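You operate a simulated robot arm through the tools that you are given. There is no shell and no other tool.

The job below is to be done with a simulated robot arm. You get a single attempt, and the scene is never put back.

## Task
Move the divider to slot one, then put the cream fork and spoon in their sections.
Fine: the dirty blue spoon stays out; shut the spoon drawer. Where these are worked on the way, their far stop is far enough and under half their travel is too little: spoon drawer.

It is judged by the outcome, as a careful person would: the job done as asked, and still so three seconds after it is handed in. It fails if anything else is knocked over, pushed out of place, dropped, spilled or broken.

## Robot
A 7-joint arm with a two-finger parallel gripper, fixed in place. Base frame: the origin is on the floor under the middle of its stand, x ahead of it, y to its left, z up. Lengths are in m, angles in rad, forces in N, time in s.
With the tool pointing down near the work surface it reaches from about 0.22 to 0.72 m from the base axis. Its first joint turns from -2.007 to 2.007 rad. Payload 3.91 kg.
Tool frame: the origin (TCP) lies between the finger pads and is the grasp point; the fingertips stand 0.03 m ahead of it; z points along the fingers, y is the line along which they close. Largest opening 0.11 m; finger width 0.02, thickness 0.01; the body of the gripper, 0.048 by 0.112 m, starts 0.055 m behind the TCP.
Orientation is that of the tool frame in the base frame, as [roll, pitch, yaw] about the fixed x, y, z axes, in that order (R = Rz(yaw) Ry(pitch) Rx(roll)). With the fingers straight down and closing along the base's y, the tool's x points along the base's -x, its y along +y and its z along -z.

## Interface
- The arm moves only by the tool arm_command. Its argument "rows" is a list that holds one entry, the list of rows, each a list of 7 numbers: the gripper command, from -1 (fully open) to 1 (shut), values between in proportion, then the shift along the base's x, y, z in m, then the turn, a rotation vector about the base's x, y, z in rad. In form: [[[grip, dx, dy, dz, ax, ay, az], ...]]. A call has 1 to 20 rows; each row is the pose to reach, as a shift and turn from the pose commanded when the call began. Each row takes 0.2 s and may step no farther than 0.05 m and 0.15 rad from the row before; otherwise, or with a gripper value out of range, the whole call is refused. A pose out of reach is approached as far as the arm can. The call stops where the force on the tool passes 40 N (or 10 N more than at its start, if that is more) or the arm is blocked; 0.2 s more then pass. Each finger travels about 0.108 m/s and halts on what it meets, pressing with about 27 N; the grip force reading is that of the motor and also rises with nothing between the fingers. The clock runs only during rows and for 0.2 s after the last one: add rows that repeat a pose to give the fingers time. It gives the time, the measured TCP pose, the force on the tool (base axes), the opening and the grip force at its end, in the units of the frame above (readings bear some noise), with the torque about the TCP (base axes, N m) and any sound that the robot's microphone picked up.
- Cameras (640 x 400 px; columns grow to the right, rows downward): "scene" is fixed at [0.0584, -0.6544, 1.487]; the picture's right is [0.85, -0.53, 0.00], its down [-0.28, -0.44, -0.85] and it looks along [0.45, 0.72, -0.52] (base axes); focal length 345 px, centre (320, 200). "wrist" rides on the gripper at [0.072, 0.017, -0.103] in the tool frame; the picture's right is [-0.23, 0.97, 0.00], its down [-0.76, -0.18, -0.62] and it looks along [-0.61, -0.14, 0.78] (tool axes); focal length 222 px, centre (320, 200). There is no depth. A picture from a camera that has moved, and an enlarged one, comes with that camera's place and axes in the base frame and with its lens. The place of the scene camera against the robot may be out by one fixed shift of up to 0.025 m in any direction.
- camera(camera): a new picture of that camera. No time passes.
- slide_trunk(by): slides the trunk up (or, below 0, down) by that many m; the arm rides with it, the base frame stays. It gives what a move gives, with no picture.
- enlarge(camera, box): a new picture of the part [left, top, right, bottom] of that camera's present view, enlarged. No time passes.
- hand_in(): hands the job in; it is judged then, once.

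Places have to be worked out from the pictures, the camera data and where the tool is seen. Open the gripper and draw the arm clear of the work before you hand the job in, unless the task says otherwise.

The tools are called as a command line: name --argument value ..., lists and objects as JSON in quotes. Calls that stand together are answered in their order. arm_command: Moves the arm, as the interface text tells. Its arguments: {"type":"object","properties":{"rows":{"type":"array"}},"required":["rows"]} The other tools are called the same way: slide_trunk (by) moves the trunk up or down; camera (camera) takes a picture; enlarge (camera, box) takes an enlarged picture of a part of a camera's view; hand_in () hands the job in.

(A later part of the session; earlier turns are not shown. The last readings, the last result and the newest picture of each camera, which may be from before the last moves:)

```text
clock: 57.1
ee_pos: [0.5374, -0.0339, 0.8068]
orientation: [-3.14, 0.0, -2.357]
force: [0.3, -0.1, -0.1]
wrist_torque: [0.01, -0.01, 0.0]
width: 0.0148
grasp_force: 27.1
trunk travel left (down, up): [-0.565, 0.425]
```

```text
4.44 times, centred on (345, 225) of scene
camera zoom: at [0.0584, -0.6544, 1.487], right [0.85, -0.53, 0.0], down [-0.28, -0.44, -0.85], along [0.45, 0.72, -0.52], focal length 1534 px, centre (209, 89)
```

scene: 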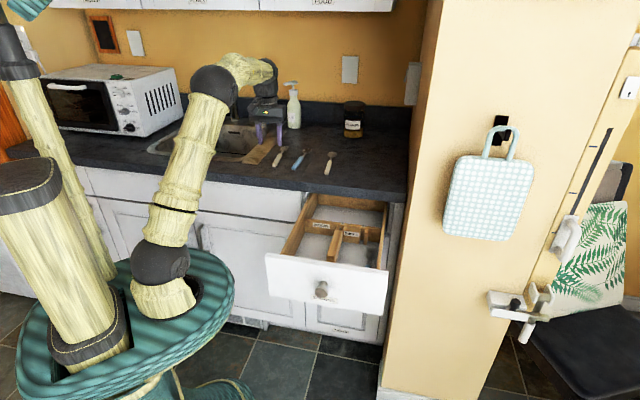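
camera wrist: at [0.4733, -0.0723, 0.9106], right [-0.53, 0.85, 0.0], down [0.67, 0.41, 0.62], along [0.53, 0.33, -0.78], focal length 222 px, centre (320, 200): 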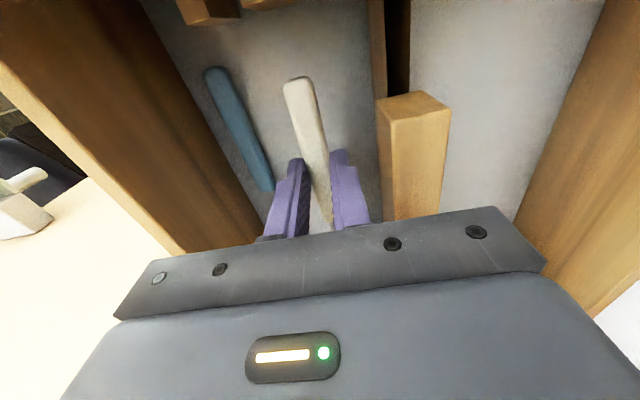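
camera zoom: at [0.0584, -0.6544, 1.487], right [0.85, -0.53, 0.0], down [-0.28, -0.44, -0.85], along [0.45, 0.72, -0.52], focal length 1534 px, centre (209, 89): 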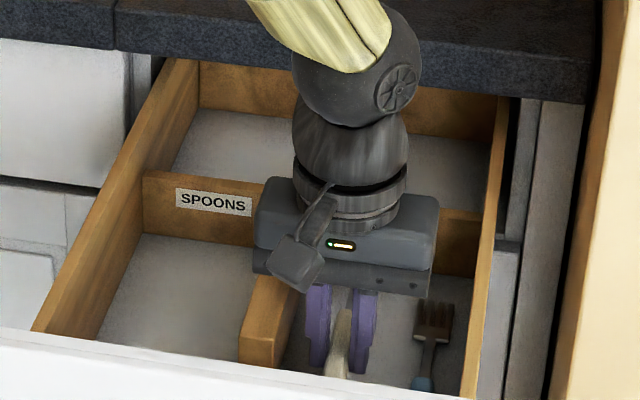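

The fork is down between the walls with no contact. I lower the rest in small steps until it rests on the drawer floor.

arm_command --rows '[[[1, 0, 0, -0.006, 0, 0, 0], [1, 0, 0, -0.012, 0, 0, 0], [1, 0, 0, -0.018, 0, 0, 0], [1, 0, 0, -0.024, 0, 0, 0], [1, 0, 0, -0.028, 0, 0, 0], [1, 0, 0, -0.031, 0, 0, 0], [1, 0, 0, -0.031, 0, 0, 0]]]'

camera --camera "wrist"

enlarge --camera "scene" --box '[290, 190, 400, 270]'

```text
clock: 58.7
ee_pos: [0.5359, -0.0328, 0.7764]
orientation: [-3.14, 0.0, -2.359]
force: [-0.2, -0.2, 0.0]
wrist_torque: [0.01, 0.01, 0.0]
width: 0.0152
grasp_force: 27.0
trunk travel left (down, up): [-0.565, 0.425]
```

```text
taken
camera wrist: at [0.4727, -0.0704, 0.8798], right [-0.53, 0.85, 0.0], down [0.67, 0.41, 0.62], along [0.53, 0.33, -0.78], focal length 222 px, centre (320, 200)
```

wrist: 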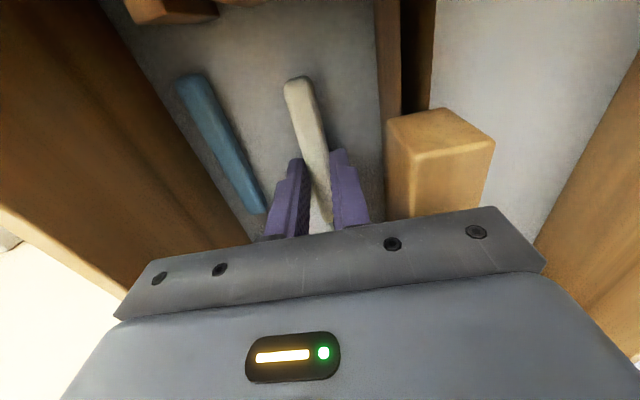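

```text
5.00 times, centred on (345, 230) of scene
camera zoom: at [0.0584, -0.6544, 1.487], right [0.85, -0.53, 0.0], down [-0.28, -0.44, -0.85], along [0.45, 0.72, -0.52], focal length 1726 px, centre (195, 50)
```

zoom: 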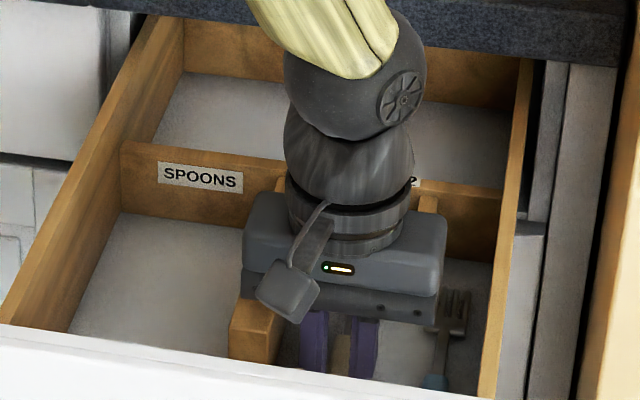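

No contact yet at 0.776. I keep lowering by 2 mm steps.

arm_command --rows '[[[1, 0, 0, -0.002, 0, 0, 0], [1, 0, 0, -0.004, 0, 0, 0], [1, 0, 0, -0.006, 0, 0, 0], [1, 0, 0, -0.006, 0, 0, 0]]]'

```text
clock: 59.7
ee_pos: [0.5364, -0.0323, 0.7709]
orientation: [-3.141, 0.0, -2.356]
force: [0.0, 0.0, -0.4]
wrist_torque: [0.04, 0.04, 0.0]
width: 0.0151
grasp_force: 26.8
trunk travel left (down, up): [-0.565, 0.425]
```

Still none at 0.771; I take 2 mm steps further, checking after each short call.

arm_command --rows '[[[1, 0, 0, -0.002, 0, 0, 0], [1, 0, 0, -0.004, 0, 0, 0], [1, 0, 0, -0.004, 0, 0, 0]]]'

```text
clock: 60.5
ee_pos: [0.5348, -0.0333, 0.7673]
orientation: [-3.141, 0.003, -2.359]
force: [-1.1, 1.8, 19.3]
wrist_torque: [0.11, 0.23, -0.15]
width: 0.0149
grasp_force: 26.6
trunk travel left (down, up): [-0.565, 0.425]
```

The fork rests on the drawer floor (19 N up at z=0.767). I ease up 1 mm, open just enough to free the handle, and rise straight.

arm_command --rows '[[[1, 0, 0, 0.0015, 0, 0, 0], [0.35, 0, 0, 0.0015, 0, 0, 0], [0.35, 0, 0, 0.0015, 0, 0, 0], [0.35, 0, 0, 0.0015, 0, 0, 0], [0.35, 0, 0, 0.01, 0, 0, 0], [0.35, 0, 0, 0.025, 0, 0, 0], [0.35, 0, 0, 0.05, 0, 0, 0], [0.35, 0, 0, 0.09, 0, 0, 0], [0.35, 0, 0, 0.13, 0, 0, 0], [0.35, 0, 0, 0.17, 0, 0, 0], [0.35, 0, 0, 0.21, 0, 0, 0], [0.35, 0, 0, 0.25, 0, 0, 0], [0.35, 0, 0, 0.25, 0, 0, 0]]]'

enlarge --camera "wrist" --box '[180, 0, 460, 200]'

enlarge --camera "scene" --box '[270, 190, 400, 280]'

```text
clock: 63.3
ee_pos: [0.5373, -0.0327, 1.0177]
orientation: [3.141, 0.0, -2.359]
force: [0.1, 0.1, 0.6]
wrist_torque: [-0.01, 0.03, 0.0]
width: 0.0357
grasp_force: 0.1
trunk travel left (down, up): [-0.565, 0.425]
```

```text
2.00 times, centred on (320, 100) of wrist
camera zoom: at [0.4737, -0.0713, 1.1205], right [-0.53, 0.85, 0.0], down [0.67, 0.41, 0.62], along [0.53, 0.33, -0.78], focal length 444 px, centre (320, 400)
```

zoom: 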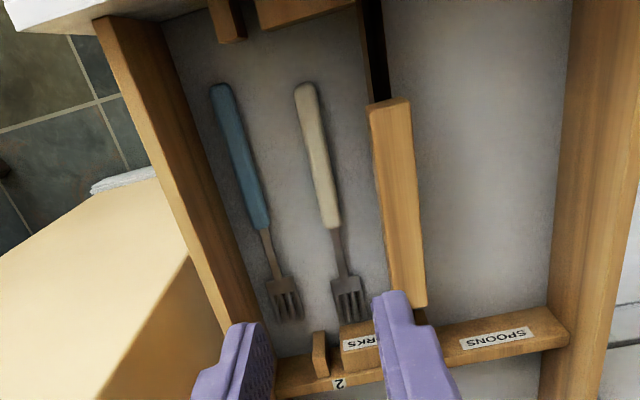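

```text
4.44 times, centred on (335, 235) of scene
camera zoom: at [0.0584, -0.6544, 1.487], right [0.85, -0.53, 0.0], down [-0.28, -0.44, -0.85], along [0.45, 0.72, -0.52], focal length 1534 px, centre (253, 44)
```

zoom: 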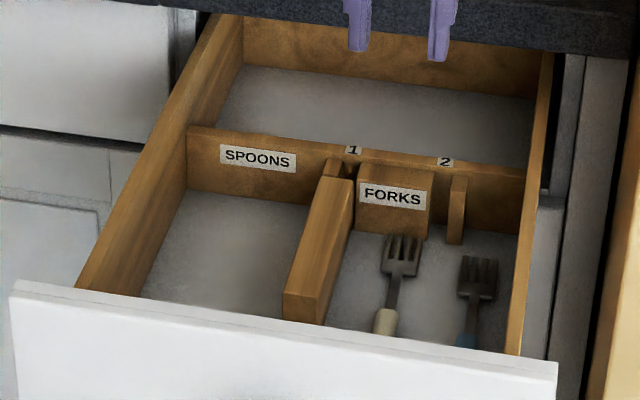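

The cream fork lies in the fork section beside the blue one, divider still in slot 1. For the spoon, which is near the edge of the arm's reach, I raise the trunk so the shoulder is at a better height.

slide_trunk --by 0.13

camera --camera "scene"

```text
clock: 64.8
ee_pos: [0.5375, -0.0343, 1.1476]
orientation: [-3.141, 0.001, -2.358]
force: [0.2, -0.3, 0.1]
wrist_torque: [-0.01, 0.01, 0.01]
width: 0.0358
grasp_force: 0.1
trunk travel left (down, up): [-0.695, 0.295]
```

```text
taken
```

scene: 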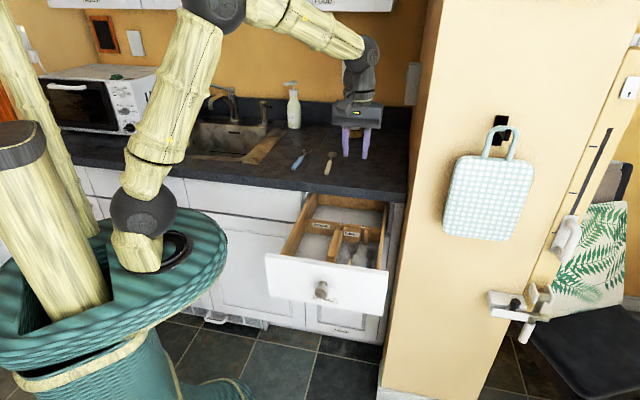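

All clear. I move above the cream spoon's handle for a close look.

arm_command --rows '[[[0.27, 0.015, 0.039, -0.01, 0, 0, 0], [0.27, 0.03, 0.078, -0.025, 0, 0, 0], [0.27, 0.045, 0.117, -0.04, 0, 0, 0], [0.27, 0.06, 0.156, -0.055, 0, 0, 0], [0.27, 0.075, 0.195, -0.07, 0, 0, 0], [0.27, 0.09, 0.234, -0.085, 0, 0, 0], [0.27, 0.105, 0.273, -0.105, 0, 0, 0], [0.27, 0.12, 0.305, -0.128, 0, 0, 0], [0.27, 0.12, 0.305, -0.128, 0, 0, 0]]]'

camera --camera "wrist"

enlarge --camera "scene" --box '[270, 110, 390, 195]'

```text
clock: 66.8
ee_pos: [0.6541, 0.2704, 1.021]
orientation: [-3.14, 0.0, -2.36]
force: [0.4, 0.4, -0.8]
wrist_torque: [0.01, -0.02, -0.01]
width: 0.0401
grasp_force: 0.1
trunk travel left (down, up): [-0.695, 0.295]
```

```text
taken
camera wrist: at [0.5901, 0.2329, 1.1246], right [-0.53, 0.85, 0.0], down [0.67, 0.41, 0.62], along [0.53, 0.33, -0.78], focal length 222 px, centre (320, 200)
```

wrist: 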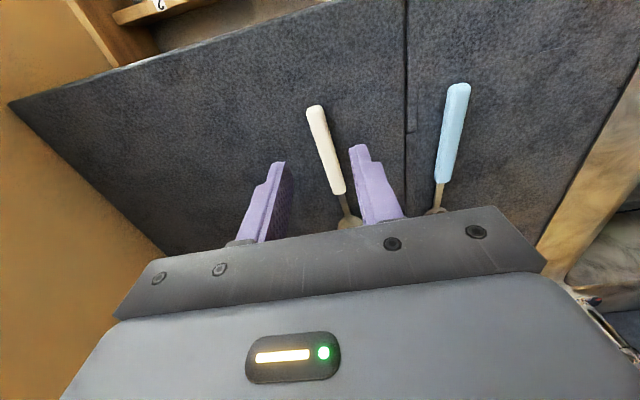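

```text
4.71 times, centred on (330, 152) of scene
camera zoom: at [0.0584, -0.6544, 1.487], right [0.85, -0.53, 0.0], down [-0.28, -0.44, -0.85], along [0.45, 0.72, -0.52], focal length 1624 px, centre (273, 424)
```

zoom: 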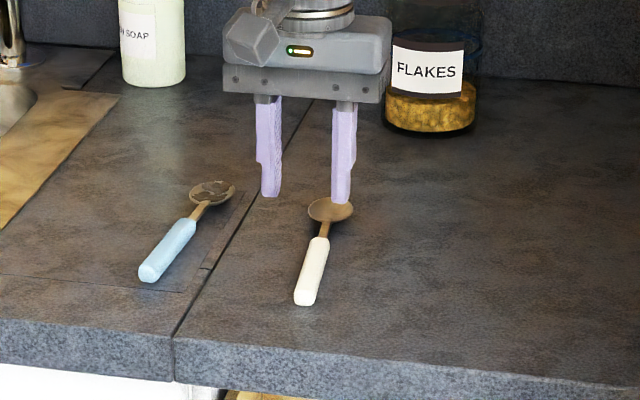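

The cream spoon's handle runs from about (0.642, 0.2605) to (0.708, 0.337), at about 49°. I move above its middle, turning to match and tilting about 7° outward to gain reach.

arm_command --rows '[[[0.27, 0.007, 0.009, -0.013, 0.03, -0.026, 0.025], [0.27, 0.014, 0.018, -0.026, 0.06, -0.052, 0.05], [0.27, 0.0209, 0.0282, -0.041, 0.0907, -0.0786, 0.075], [0.27, 0.0209, 0.0282, -0.041, 0.0907, -0.0786, 0.075], [0.27, 0.0209, 0.0282, -0.041, 0.0907, -0.0786, 0.075]]]'

camera --camera "wrist"

enlarge --camera "wrist" --box '[230, 30, 430, 230]'

enlarge --camera "scene" --box '[290, 125, 370, 190]'

```text
clock: 68.0
ee_pos: [0.6779, 0.2989, 0.9791]
orientation: [3.138, 0.121, -2.282]
force: [0.4, 0.3, 0.3]
wrist_torque: [0.0, 0.01, 0.01]
width: 0.0401
grasp_force: 0.1
trunk travel left (down, up): [-0.695, 0.295]
```

```text
taken
camera wrist: at [0.61, 0.2479, 1.0735], right [-0.59, 0.81, 0.03], down [0.58, 0.4, 0.71], along [0.56, 0.44, -0.7], focal length 222 px, centre (320, 200)
```

wrist: 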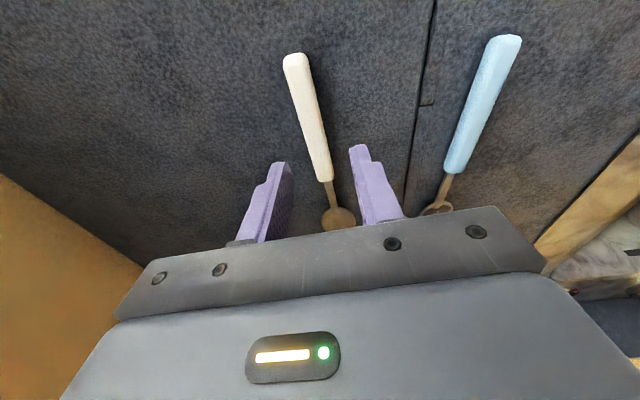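

```text
2.00 times, centred on (330, 130) of wrist
camera zoom: at [0.61, 0.2479, 1.0735], right [-0.59, 0.81, 0.03], down [0.58, 0.4, 0.71], along [0.56, 0.44, -0.7], focal length 444 px, centre (300, 340)
```

zoom: 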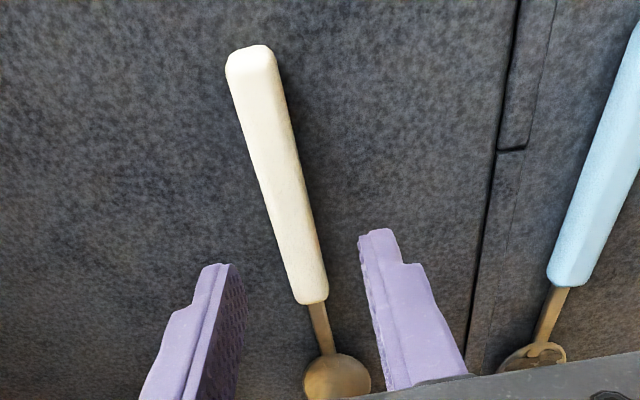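

```text
6.15 times, centred on (330, 158) of scene
camera zoom: at [0.0584, -0.6544, 1.487], right [0.85, -0.53, 0.0], down [-0.28, -0.44, -0.85], along [0.45, 0.72, -0.52], focal length 2124 px, centre (258, 462)
```

zoom: 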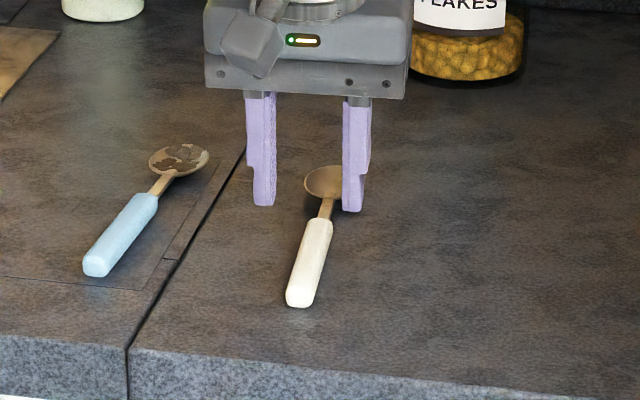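

Centred within 1 mm again. I descend to just over the counter.

arm_command --rows '[[[0.27, 0, 0, -0.012, 0, 0, 0], [0.27, 0, 0, -0.024, 0, 0, 0], [0.27, 0, 0, -0.032, 0, 0, 0], [0.27, 0, 0, -0.035, 0, 0, 0], [0.27, 0, 0, -0.035, 0, 0, 0]]]'

camera --camera "wrist"

```text
clock: 69.2
ee_pos: [0.6791, 0.2988, 0.9425]
orientation: [3.136, 0.119, -2.284]
force: [0.3, 0.7, -1.0]
wrist_torque: [0.0, 0.02, 0.01]
width: 0.0401
grasp_force: 0.0
trunk travel left (down, up): [-0.695, 0.295]
```

```text
taken
camera wrist: at [0.6107, 0.2473, 1.0363], right [-0.59, 0.81, 0.03], down [0.58, 0.4, 0.71], along [0.56, 0.44, -0.7], focal length 222 px, centre (320, 200)
```

wrist: 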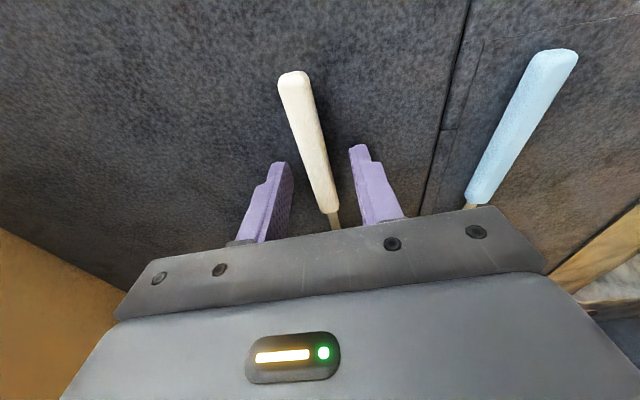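

The handle lies centred between the fingers. I go down by 1–2 mm steps to the first touch of the counter.

arm_command --rows '[[[0.27, 0, 0, -0.0015, 0, 0, 0], [0.27, 0, 0, -0.003, 0, 0, 0], [0.27, 0, 0, -0.003, 0, 0, 0]]]'

```text
clock: 70.0
ee_pos: [0.6785, 0.2989, 0.941]
orientation: [3.138, 0.122, -2.287]
force: [1.3, -2.4, 7.7]
wrist_torque: [-0.19, -0.17, -0.03]
width: 0.0411
grasp_force: 1.5
trunk travel left (down, up): [-0.695, 0.295]
```

First touch at z=0.941 (7.7 N). I press 1 mm more, as in the grasp that held, and close.

arm_command --rows '[[[0.27, 0, 0, -0.001, 0, 0, 0], [1, 0, 0, -0.001, 0, 0, 0], [1, 0, 0, -0.001, 0, 0, 0], [1, 0, 0, -0.001, 0, 0, 0], [1, 0, 0, -0.001, 0, 0, 0], [1, 0, 0, -0.001, 0, 0, 0]]]'

arm_command --rows '[[[1, 0, 0, 0.002, 0, 0, 0], [1, 0, 0, 0.004, 0, 0, 0], [1, 0, 0, 0.006, 0, 0, 0], [1, 0, 0, 0.008, 0, 0, 0]]]'

enlarge --camera "scene" --box '[290, 125, 370, 190]'

camera --camera "wrist"

```text
clock: 71.5
ee_pos: [0.6771, 0.2971, 0.9411]
orientation: [3.138, 0.122, -2.285]
force: [8.4, -6.0, 24.7]
wrist_torque: [-0.45, -0.25, 0.07]
width: 0.0152
grasp_force: 26.8
trunk travel left (down, up): [-0.695, 0.295]
```

```text
clock: 72.5
ee_pos: [0.6778, 0.3003, 0.9449]
orientation: [3.133, 0.118, -2.282]
force: [0.1, -0.2, -0.3]
wrist_torque: [0.02, 0.03, 0.01]
width: 0.015
grasp_force: 27.2
trunk travel left (down, up): [-0.695, 0.295]
```

```text
6.15 times, centred on (330, 158) of scene
camera zoom: at [0.0584, -0.6544, 1.487], right [0.85, -0.53, 0.0], down [-0.28, -0.44, -0.85], along [0.45, 0.72, -0.52], focal length 2124 px, centre (258, 462)
```

zoom: 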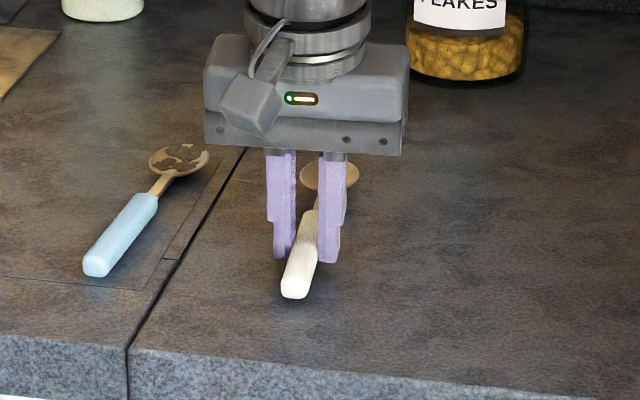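

```text
taken
camera wrist: at [0.6102, 0.2492, 1.0395], right [-0.59, 0.81, 0.03], down [0.58, 0.4, 0.71], along [0.56, 0.44, -0.71], focal length 222 px, centre (320, 200)
```

wrist: 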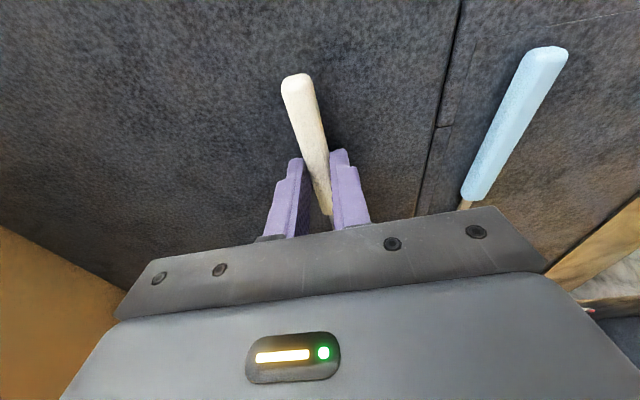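

The spoon came up with the fingers (opening 15 mm). I lift it 4 cm slowly and check again.

arm_command --rows '[[[1, 0, 0, 0.005, 0, 0, 0], [1, 0, 0, 0.01, 0, 0, 0], [1, 0, 0, 0.017, 0, 0, 0], [1, 0, 0, 0.025, 0, 0, 0], [1, 0, 0, 0.033, 0, 0, 0], [1, 0, 0, 0.04, 0, 0, 0]]]'

enlarge --camera "scene" --box '[290, 110, 370, 185]'

camera --camera "wrist"

```text
clock: 73.8
ee_pos: [0.6774, 0.3, 0.9871]
orientation: [3.136, 0.118, -2.284]
force: [0.2, -1.1, -0.1]
wrist_torque: [0.0, 0.0, 0.01]
width: 0.015
grasp_force: 26.8
trunk travel left (down, up): [-0.695, 0.295]
```

```text
5.33 times, centred on (330, 148) of scene
camera zoom: at [0.0584, -0.6544, 1.487], right [0.85, -0.53, 0.0], down [-0.28, -0.44, -0.85], along [0.45, 0.72, -0.52], focal length 1841 px, centre (267, 480)
```

zoom: 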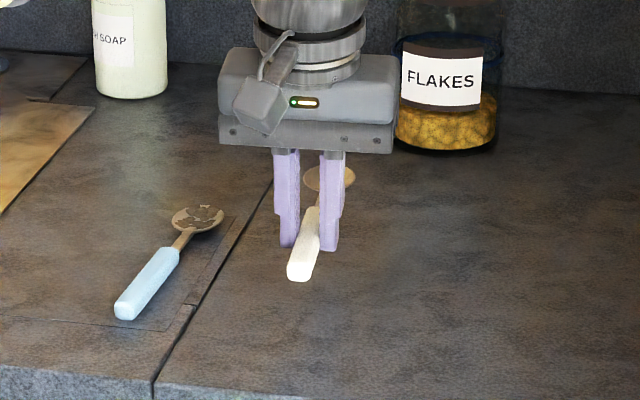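

```text
taken
camera wrist: at [0.6098, 0.2489, 1.0812], right [-0.59, 0.81, 0.03], down [0.58, 0.4, 0.71], along [0.56, 0.44, -0.7], focal length 222 px, centre (320, 200)
```

wrist: 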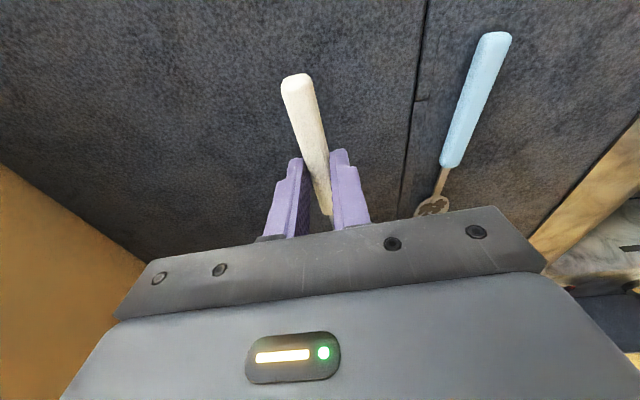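

The spoon is held level. I carry it back along the drawer direction to above the spoon section, easing the tilt to about 2° so the camera clears the drawer front, and aligning it with the drawer.

arm_command --rows '[[[1, -0.015, -0.017, 0.02, 0, 0, -0.008], [1, -0.04, -0.045, 0.035, -0.006, 0.006, -0.016], [1, -0.067, -0.076, 0.045, -0.012, 0.012, -0.024], [1, -0.095, -0.108, 0.05, -0.018, 0.018, -0.032], [1, -0.123, -0.139, 0.05, -0.024, 0.024, -0.04], [1, -0.15, -0.17, 0.05, -0.031, 0.031, -0.048], [1, -0.177, -0.2, 0.05, -0.038, 0.038, -0.056], [1, -0.202, -0.228, 0.05, -0.045, 0.045, -0.064], [1, -0.2228, -0.2526, 0.04, -0.0566, 0.0566, -0.072], [1, -0.2228, -0.2526, 0.03, -0.0566, 0.0566, -0.072], [1, -0.2228, -0.2526, 0.03, -0.0566, 0.0566, -0.072]]]'

camera --camera "wrist"

enlarge --camera "scene" --box '[270, 150, 400, 270]'

```text
clock: 76.2
ee_pos: [0.4535, 0.0466, 1.0166]
orientation: [3.135, 0.038, -2.356]
force: [0.3, -0.8, 0.1]
wrist_torque: [-0.02, 0.0, 0.02]
width: 0.0151
grasp_force: 27.3
trunk travel left (down, up): [-0.695, 0.295]
```

```text
taken
camera wrist: at [0.3871, 0.0054, 1.1168], right [-0.53, 0.85, 0.02], down [0.65, 0.39, 0.65], along [0.55, 0.35, -0.76], focal length 222 px, centre (320, 200)
```

wrist: 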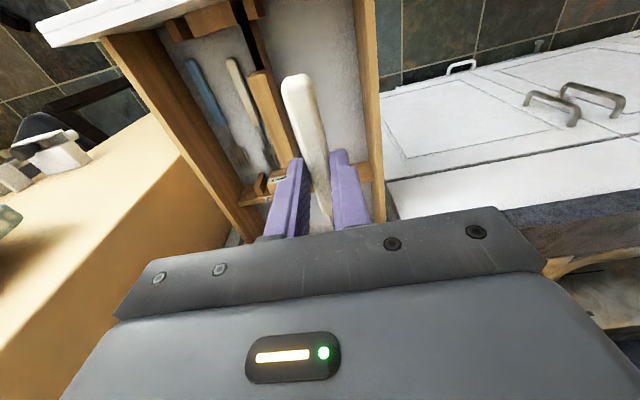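

```text
3.33 times, centred on (335, 210) of scene
camera zoom: at [0.0584, -0.6544, 1.487], right [0.85, -0.53, 0.0], down [-0.28, -0.44, -0.85], along [0.45, 0.72, -0.52], focal length 1151 px, centre (270, 167)
```

zoom: 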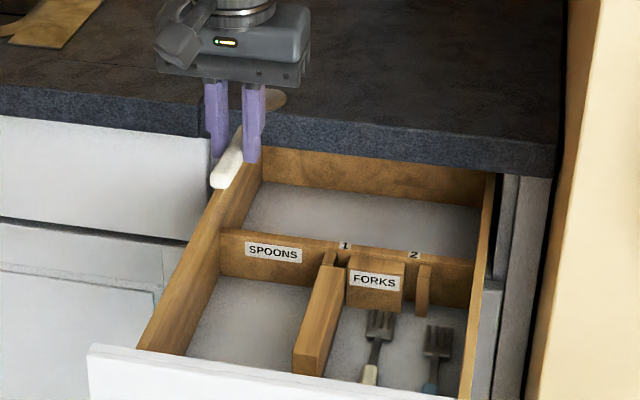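

The spoon is over the spoon section (e≈0.288). I shift 4 mm right for clearance from the left wall and descend.

arm_command --rows '[[[1, 0.0028, -0.0028, -0.03, 0, 0, 0], [1, 0.0028, -0.0028, -0.06, 0, 0, 0], [1, 0.0028, -0.0028, -0.09, 0, 0, 0], [1, 0.0028, -0.0028, -0.12, 0, 0, 0], [1, 0.0028, -0.0028, -0.15, 0, 0, 0], [1, 0.0028, -0.0028, -0.175, 0, 0, 0], [1, 0.0028, -0.0028, -0.195, 0, 0, 0], [1, 0.0028, -0.0028, -0.21, 0, 0, 0], [1, 0.0028, -0.0028, -0.21, 0, 0, 0]]]'

camera --camera "wrist"

enlarge --camera "scene" --box '[270, 180, 400, 270]'

```text
clock: 78.2
ee_pos: [0.4576, 0.0447, 0.8053]
orientation: [3.135, 0.041, -2.357]
force: [0.5, -0.8, 0.0]
wrist_torque: [-0.02, 0.01, -0.03]
width: 0.0147
grasp_force: 26.7
trunk travel left (down, up): [-0.695, 0.295]
```

```text
taken
camera wrist: at [0.392, 0.003, 0.9063], right [-0.53, 0.85, 0.02], down [0.65, 0.39, 0.65], along [0.55, 0.36, -0.76], focal length 222 px, centre (320, 200)
```

wrist: 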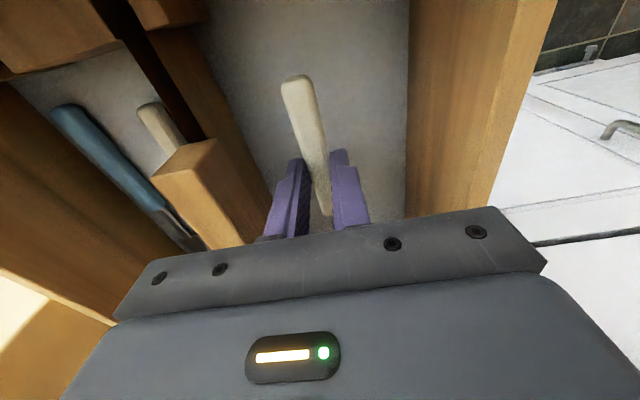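

```text
4.44 times, centred on (335, 225) of scene
camera zoom: at [0.0584, -0.6544, 1.487], right [0.85, -0.53, 0.0], down [-0.28, -0.44, -0.85], along [0.45, 0.72, -0.52], focal length 1534 px, centre (253, 89)
```

zoom: 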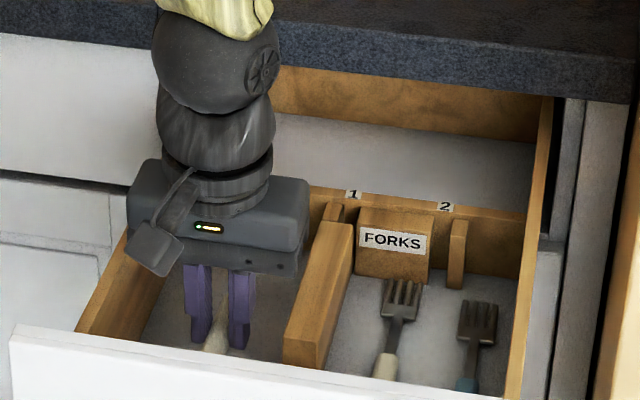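

About 1 cm of clearance remains to the wall and over the divider grip. I lower on in small steps.

arm_command --rows '[[[1, 0, 0, -0.005, 0, 0, 0], [1, 0, 0, -0.01, 0, 0, 0], [1, 0, 0, -0.015, 0, 0, 0], [1, 0, 0, -0.02, 0, 0, 0], [1, 0, 0, -0.024, 0, 0, 0], [1, 0, 0, -0.024, 0, 0, 0]]]'

camera --camera "wrist"

enlarge --camera "scene" --box '[270, 190, 370, 270]'

```text
clock: 79.7
ee_pos: [0.4578, 0.0438, 0.7814]
orientation: [3.134, 0.04, -2.356]
force: [-0.1, -1.0, -0.4]
wrist_torque: [-0.04, 0.0, 0.02]
width: 0.015
grasp_force: 27.1
trunk travel left (down, up): [-0.695, 0.295]
```

```text
taken
camera wrist: at [0.392, 0.0025, 0.8825], right [-0.53, 0.85, 0.02], down [0.65, 0.39, 0.65], along [0.55, 0.35, -0.76], focal length 222 px, centre (320, 200)
```

wrist: 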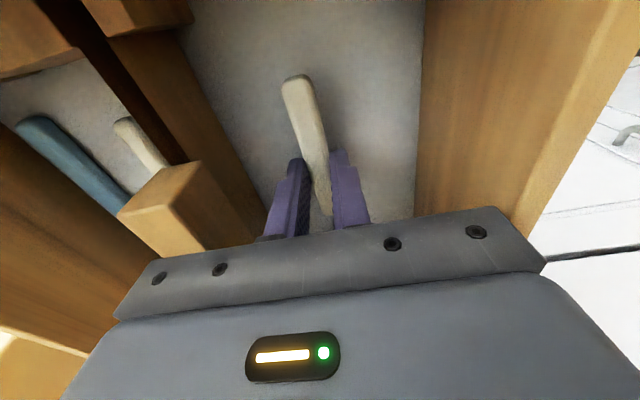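

```text
5.00 times, centred on (320, 230) of scene
camera zoom: at [0.0584, -0.6544, 1.487], right [0.85, -0.53, 0.0], down [-0.28, -0.44, -0.85], along [0.45, 0.72, -0.52], focal length 1726 px, centre (320, 50)
```

zoom: 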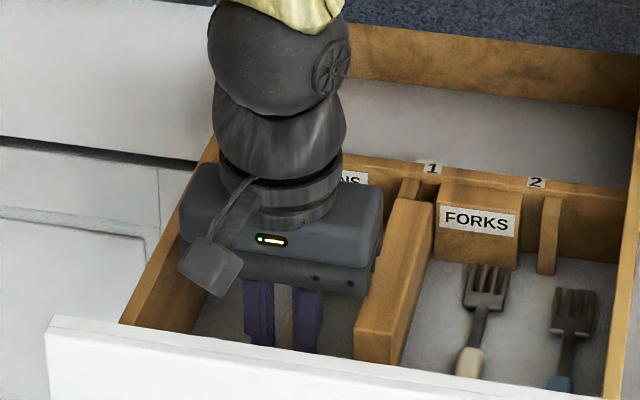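

No contact yet at z=0.781. I continue down by 2 mm steps toward the floor.

arm_command --rows '[[[1, 0, 0, -0.002, 0, 0, 0], [1, 0, 0, -0.004, 0, 0, 0], [1, 0, 0, -0.006, 0, 0, 0], [1, 0, 0, -0.008, 0, 0, 0], [1, 0, 0, -0.008, 0, 0, 0]]]'

```text
clock: 80.8
ee_pos: [0.4575, 0.0437, 0.7763]
orientation: [3.134, 0.041, -2.357]
force: [1.0, 0.0, 5.4]
wrist_torque: [0.55, -0.63, -0.11]
width: 0.0151
grasp_force: 26.7
trunk travel left (down, up): [-0.695, 0.295]
```

The bowl end touches first (5 N with a torque about the side axis), handle still about 8 mm up. I tip the tool 2° so the spoon lies flatter and lower the handle the rest of the way.

arm_command --rows '[[[1, 0.001, 0.001, 0, 0.0141, -0.0141, 0], [1, 0.002, 0.002, -0.001, 0.0283, -0.0283, 0], [1, 0.002, 0.002, -0.003, 0.035, -0.035, 0], [1, 0.002, 0.002, -0.005, 0.0389, -0.0389, 0], [1, 0.002, 0.002, -0.005, 0.0389, -0.0389, 0]]]'

camera --camera "wrist"

enlarge --camera "scene" --box '[270, 190, 370, 270]'

```text
clock: 82.0
ee_pos: [0.4598, 0.0458, 0.7684]
orientation: [3.135, 0.096, -2.356]
force: [-0.9, -0.7, 4.2]
wrist_torque: [-0.31, -0.12, -0.02]
width: 0.0149
grasp_force: 26.9
trunk travel left (down, up): [-0.695, 0.295]
```

```text
taken
camera wrist: at [0.39, 0.0007, 0.8653], right [-0.53, 0.85, 0.03], down [0.62, 0.37, 0.69], along [0.58, 0.38, -0.72], focal length 222 px, centre (320, 200)
```

wrist: 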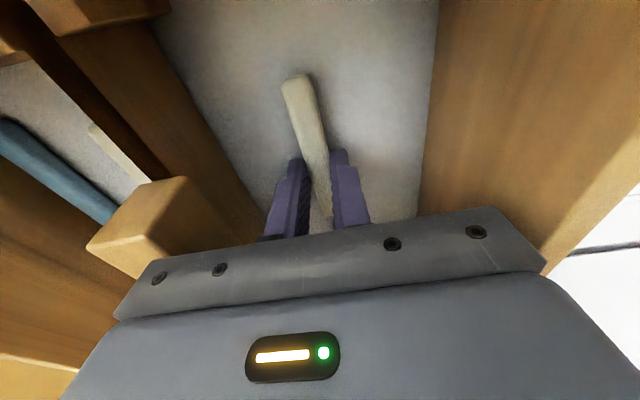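

```text
5.00 times, centred on (320, 230) of scene
camera zoom: at [0.0584, -0.6544, 1.487], right [0.85, -0.53, 0.0], down [-0.28, -0.44, -0.85], along [0.45, 0.72, -0.52], focal length 1726 px, centre (320, 50)
```

zoom: 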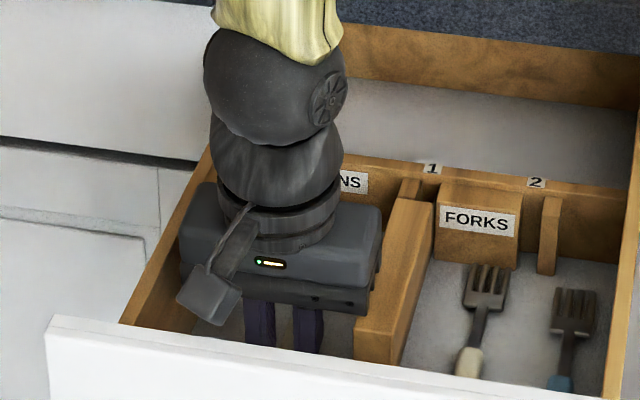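

Both ends of the spoon are now down (4 N, almost no torque). I release it and rise straight up.

arm_command --rows '[[[0.35, 0, 0, 0, 0, 0, 0], [0.35, 0, 0, 0, 0, 0, 0], [0.35, 0, 0, 0, 0, 0, 0], [0.35, 0, 0, 0.01, 0, 0, 0], [0.35, 0, 0, 0.025, 0, 0, 0], [0.35, 0, 0, 0.05, 0, 0, 0], [0.35, 0, 0, 0.09, 0, 0, 0], [0.35, 0, 0, 0.13, 0, 0, 0], [0.35, 0, 0, 0.17, 0, 0, 0], [0.35, 0, 0, 0.21, 0, 0, 0], [0.35, 0, 0, 0.25, 0, 0, 0], [0.35, 0, 0, 0.25, 0, 0, 0]]]'

camera --camera "wrist"

enlarge --camera "scene" --box '[260, 185, 400, 285]'

```text
clock: 84.7
ee_pos: [0.4605, 0.0446, 1.0176]
orientation: [3.134, 0.096, -2.356]
force: [-0.3, 0.9, 0.1]
wrist_torque: [-0.01, -0.02, 0.03]
width: 0.0359
grasp_force: 0.1
trunk travel left (down, up): [-0.695, 0.295]
```

```text
taken
camera wrist: at [0.3912, -0.0002, 1.114], right [-0.53, 0.85, 0.03], down [0.62, 0.37, 0.69], along [0.57, 0.38, -0.72], focal length 222 px, centre (320, 200)
```

wrist: 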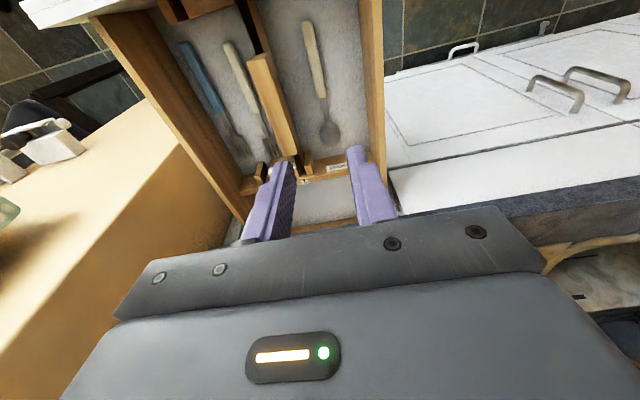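

```text
4.00 times, centred on (330, 235) of scene
camera zoom: at [0.0584, -0.6544, 1.487], right [0.85, -0.53, 0.0], down [-0.28, -0.44, -0.85], along [0.45, 0.72, -0.52], focal length 1381 px, centre (280, 60)
```

zoom: 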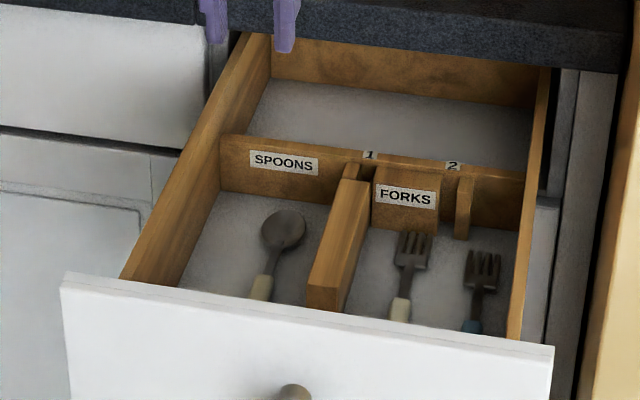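

The spoon and fork lie in their sections. I check in close-up that the divider's front end also sits in slot 1 before closing the drawer.

enlarge --camera "wrist" --box '[150, 0, 390, 180]'

```text
2.22 times, centred on (270, 90) of wrist
camera zoom: at [0.3912, -0.0002, 1.114], right [-0.53, 0.85, 0.03], down [0.62, 0.37, 0.69], along [0.57, 0.38, -0.72], focal length 494 px, centre (431, 444)
```

zoom: 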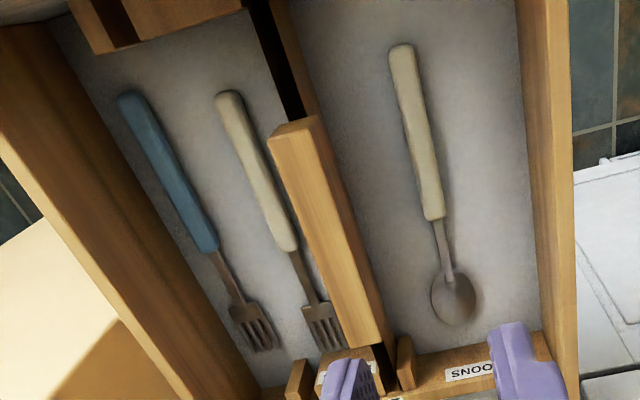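

Everything sits right, and the divider's front end is beside its guide block. Now I prepare to shut the drawer: first rise and untilt above it.

arm_command --rows '[[[0.35, 0.01, -0.01, 0.035, -0.017, 0.017, 0], [0.35, 0.02, -0.02, 0.07, -0.034, 0.034, 0], [0.35, 0.03, -0.03, 0.105, -0.051, 0.051, 0], [0.35, 0.0423, -0.0414, 0.1324, -0.068, 0.068, 0], [0.35, 0.0423, -0.0414, 0.1324, -0.068, 0.068, 0]]]'

slide_trunk --by -0.13

camera --camera "scene"

```text
clock: 85.8
ee_pos: [0.5034, 0.0037, 1.1531]
orientation: [3.135, -0.001, -2.356]
force: [-0.1, -0.6, 0.0]
wrist_torque: [-0.03, -0.01, -0.02]
width: 0.0359
grasp_force: 0.2
trunk travel left (down, up): [-0.695, 0.295]
```

```text
clock: 87.4
ee_pos: [0.503, 0.0026, 1.0208]
orientation: [3.135, 0.0, -2.356]
force: [-0.1, 1.1, 0.0]
wrist_torque: [-0.02, 0.0, 0.02]
width: 0.0359
grasp_force: 0.1
trunk travel left (down, up): [-0.565, 0.425]
```

```text
taken
```

scene: 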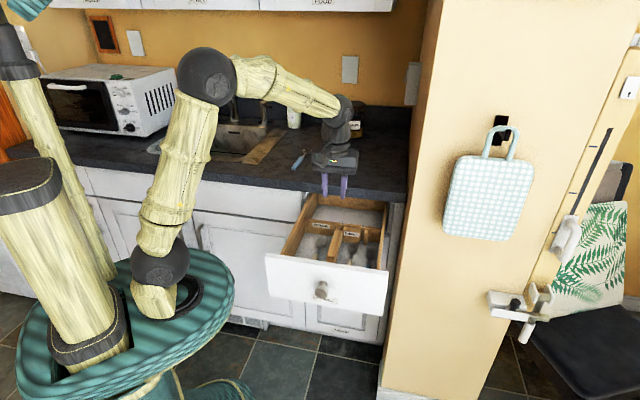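

The posture matches the earlier one. I go back out in front of the drawer while tilting the tool 45° again, retracing the earlier path.

arm_command --rows '[[[-1, -0.0182, -0.0186, -0.003, 0.0694, -0.0694, 0], [-1, -0.0364, -0.0372, -0.006, 0.1388, -0.1388, 0], [-1, -0.0546, -0.0558, -0.01, 0.2081, -0.2081, 0], [-1, -0.0728, -0.0744, -0.015, 0.2775, -0.2775, 0], [-1, -0.091, -0.093, -0.02, 0.3469, -0.3469, 0], [-1, -0.1092, -0.1116, -0.027, 0.4163, -0.4163, 0], [-1, -0.1274, -0.1302, -0.035, 0.4856, -0.4856, 0], [-1, -0.1457, -0.1488, -0.045, 0.555, -0.555, 0], [-1, -0.1457, -0.1488, -0.045, 0.555, -0.555, 0]]]'

camera --camera "wrist"

camera --camera "scene"

```text
clock: 89.4
ee_pos: [0.3588, -0.1472, 0.9797]
orientation: [3.134, 0.786, -2.356]
force: [0.2, -0.3, -1.0]
wrist_torque: [0.03, 0.0, 0.01]
width: 0.1101
grasp_force: 0.0
trunk travel left (down, up): [-0.565, 0.425]
```

```text
taken
camera wrist: at [0.2588, -0.2215, 1.0011], right [-0.58, 0.8, 0.17], down [0.2, -0.06, 0.98], along [0.79, 0.6, -0.13], focal length 222 px, centre (320, 200)
```

wrist: 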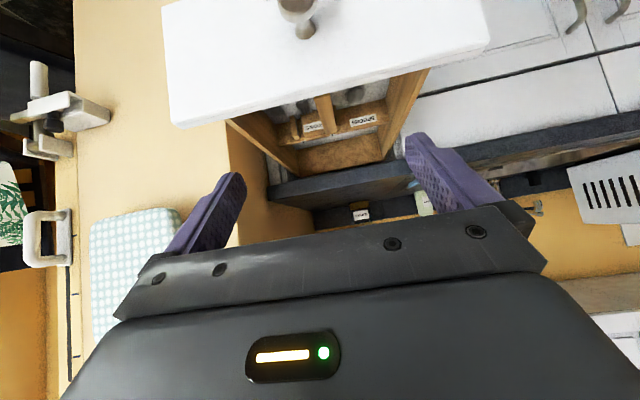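

```text
taken
```

scene: 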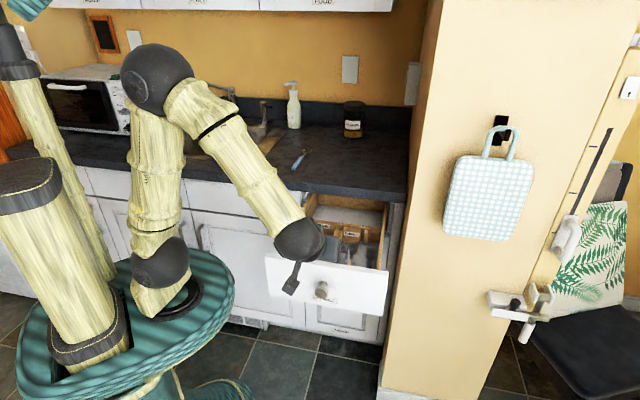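

The drawer is where I left it. I lower to the pre-grasp point in front of the knob.

arm_command --rows '[[[-1, 0, 0, -0.032, 0, 0, 0], [-1, 0, 0, -0.064, 0, 0, 0], [-1, 0, 0.001, -0.096, 0, 0, 0], [-1, -0.001, 0.002, -0.128, 0, 0, 0], [-1, -0.001, 0.002, -0.128, 0, 0, 0]]]'

camera --camera "wrist"

camera --camera "scene"

```text
clock: 90.6
ee_pos: [0.3566, -0.1433, 0.8495]
orientation: [3.133, 0.783, -2.356]
force: [-0.2, -0.4, -0.4]
wrist_torque: [0.01, 0.01, -0.02]
width: 0.1101
grasp_force: 0.0
trunk travel left (down, up): [-0.565, 0.425]
```

```text
taken
camera wrist: at [0.2578, -0.2185, 0.8712], right [-0.58, 0.8, 0.17], down [0.2, -0.06, 0.98], along [0.79, 0.6, -0.13], focal length 222 px, centre (320, 200)
```

wrist: 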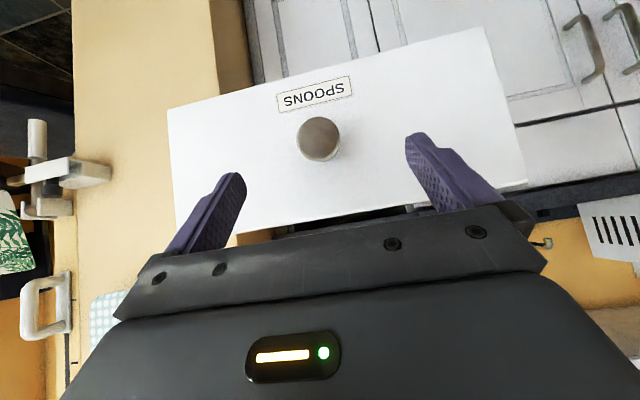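

```text
taken
```

scene: 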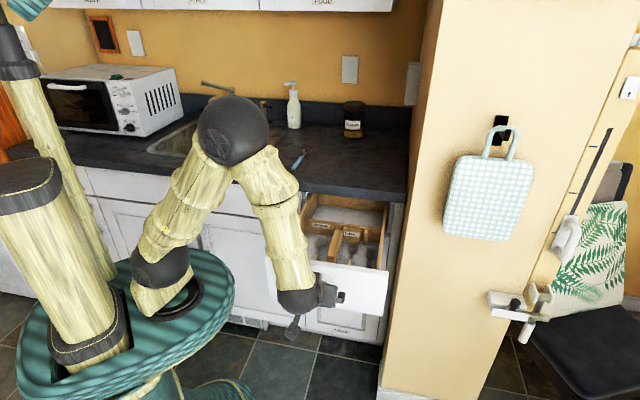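

The knob is centred (column 319). I advance along the tool axis to the earlier grip pose and close on the knob.

arm_command --rows '[[[-1, 0.012, 0.012, -0.017, 0, 0, 0], [-1, 0.024, 0.024, -0.033, 0, 0, 0], [-1, 0.036, 0.0345, -0.049, 0, 0, 0], [-1, 0.036, 0.0345, -0.049, 0, 0, 0], [1, 0.036, 0.0345, -0.049, 0, 0, 0], [1, 0.036, 0.0345, -0.049, 0, 0, 0], [1, 0.036, 0.0345, -0.049, 0, 0, 0], [1, 0.036, 0.0345, -0.049, 0, 0, 0]]]'

camera --camera "wrist"

```text
clock: 92.4
ee_pos: [0.3929, -0.109, 0.8009]
orientation: [3.133, 0.783, -2.356]
force: [-7.9, 6.2, -0.3]
wrist_torque: [0.67, -0.99, -0.44]
width: 0.0354
grasp_force: 45.1
trunk travel left (down, up): [-0.565, 0.425]
```

```text
taken
camera wrist: at [0.2935, -0.184, 0.8229], right [-0.58, 0.8, 0.17], down [0.2, -0.06, 0.98], along [0.79, 0.6, -0.13], focal length 222 px, centre (320, 200)
```

wrist: 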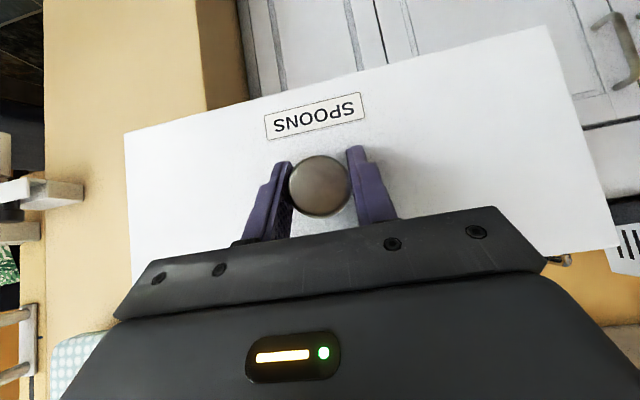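

The knob is held again. I push the drawer in gently, about 18 cm first.

arm_command --rows '[[[1, 0.005, 0.005, 0, 0, 0, 0], [1, 0.014, 0.014, 0, 0, 0, 0], [1, 0.0246, 0.0246, 0, 0, 0, 0], [1, 0.0352, 0.0352, 0, 0, 0, 0], [1, 0.0458, 0.0458, 0, 0, 0, 0], [1, 0.0564, 0.0564, 0, 0, 0, 0], [1, 0.067, 0.067, 0, 0, 0, 0], [1, 0.0776, 0.0776, 0, 0, 0, 0], [1, 0.0882, 0.0882, 0, 0, 0, 0], [1, 0.0988, 0.0988, 0, 0, 0, 0], [1, 0.1094, 0.1094, 0, 0, 0, 0], [1, 0.12, 0.12, 0, 0, 0, 0], [1, 0.127, 0.127, 0, 0, 0, 0], [1, 0.13, 0.13, 0, 0, 0, 0]]]'

camera --camera "scene"

```text
clock: 95.4
ee_pos: [0.523, 0.0214, 0.8011]
orientation: [3.134, 0.783, -2.358]
force: [-2.1, -0.9, 0.3]
wrist_torque: [-0.42, -0.2, -0.46]
width: 0.0359
grasp_force: 45.2
trunk travel left (down, up): [-0.565, 0.425]
```

```text
taken
```

scene: 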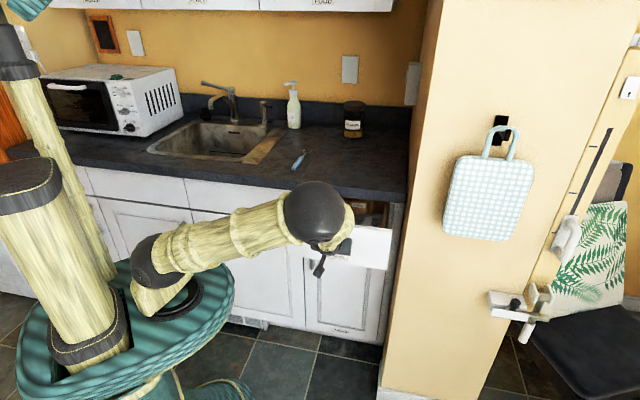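

The drawer is half way in with negligible force. I push on most of the remaining 19 cm.

arm_command --rows '[[[1, 0.005, 0.005, 0, 0, 0, 0], [1, 0.014, 0.014, 0, 0, 0, 0], [1, 0.0246, 0.0246, 0, 0, 0, 0], [1, 0.0352, 0.0352, 0, 0, 0, 0], [1, 0.0458, 0.0458, 0, 0, 0, 0], [1, 0.0564, 0.0564, 0, 0, 0, 0], [1, 0.067, 0.067, 0, 0, 0, 0], [1, 0.0776, 0.0776, 0, 0, 0, 0], [1, 0.0882, 0.0882, 0, 0, 0, 0], [1, 0.0988, 0.0988, 0, 0, 0, 0], [1, 0.1094, 0.1094, 0, 0, 0, 0], [1, 0.117, 0.117, 0, 0, 0, 0], [1, 0.121, 0.121, 0, 0, 0, 0]]]'

camera --camera "wrist"

enlarge --camera "scene" --box '[280, 160, 420, 260]'

```text
clock: 98.2
ee_pos: [0.6431, 0.141, 0.8005]
orientation: [3.133, 0.784, -2.36]
force: [3.5, -6.3, -1.7]
wrist_torque: [-0.46, 0.1, -0.59]
width: 0.0357
grasp_force: 44.8
trunk travel left (down, up): [-0.565, 0.425]
```

```text
taken
camera wrist: at [0.5432, 0.0665, 0.8229], right [-0.58, 0.8, 0.17], down [0.2, -0.06, 0.98], along [0.79, 0.6, -0.13], focal length 222 px, centre (320, 200)
```

wrist: 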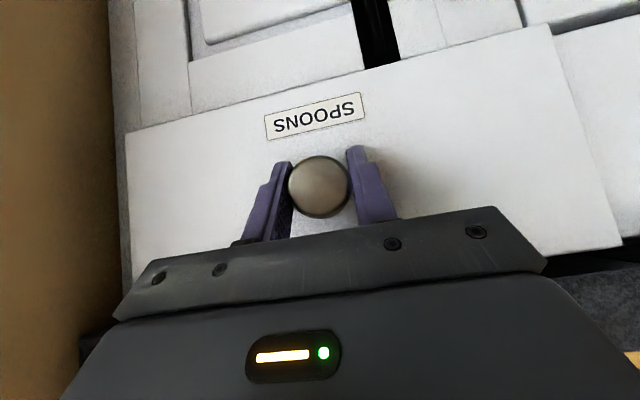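

```text
4.00 times, centred on (350, 210) of scene
camera zoom: at [0.0584, -0.6544, 1.487], right [0.85, -0.53, 0.0], down [-0.28, -0.44, -0.85], along [0.45, 0.72, -0.52], focal length 1381 px, centre (200, 160)
```

zoom: 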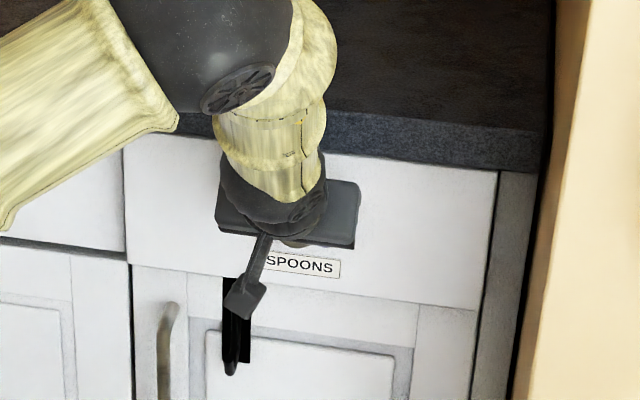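

About 18 mm remain to the closed position. I push the rest in 3 mm steps until the stop is felt.

arm_command --rows '[[[1, 0.0021, 0.0021, 0, 0, 0, 0], [1, 0.0042, 0.0042, 0, 0, 0, 0], [1, 0.0063, 0.0063, 0, 0, 0, 0], [1, 0.0084, 0.0084, 0, 0, 0, 0], [1, 0.0105, 0.0105, 0, 0, 0, 0], [1, 0.0126, 0.0126, 0, 0, 0, 0], [1, 0.0136, 0.0136, 0, 0, 0, 0]]]'

camera --camera "wrist"

```text
clock: 99.8
ee_pos: [0.6547, 0.1535, 0.8001]
orientation: [3.13, 0.782, -2.36]
force: [-19.1, -28.6, 12.6]
wrist_torque: [-0.38, 0.2, -0.12]
width: 0.0358
grasp_force: 44.8
trunk travel left (down, up): [-0.565, 0.425]
```

```text
taken
camera wrist: at [0.5554, 0.0785, 0.823], right [-0.58, 0.8, 0.17], down [0.2, -0.06, 0.98], along [0.79, 0.6, -0.13], focal length 222 px, centre (320, 200)
```

wrist: 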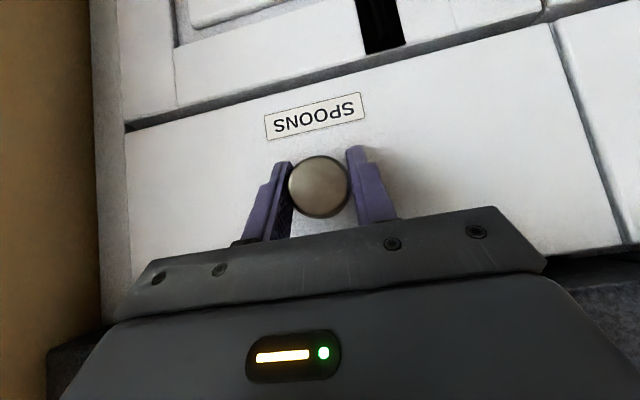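

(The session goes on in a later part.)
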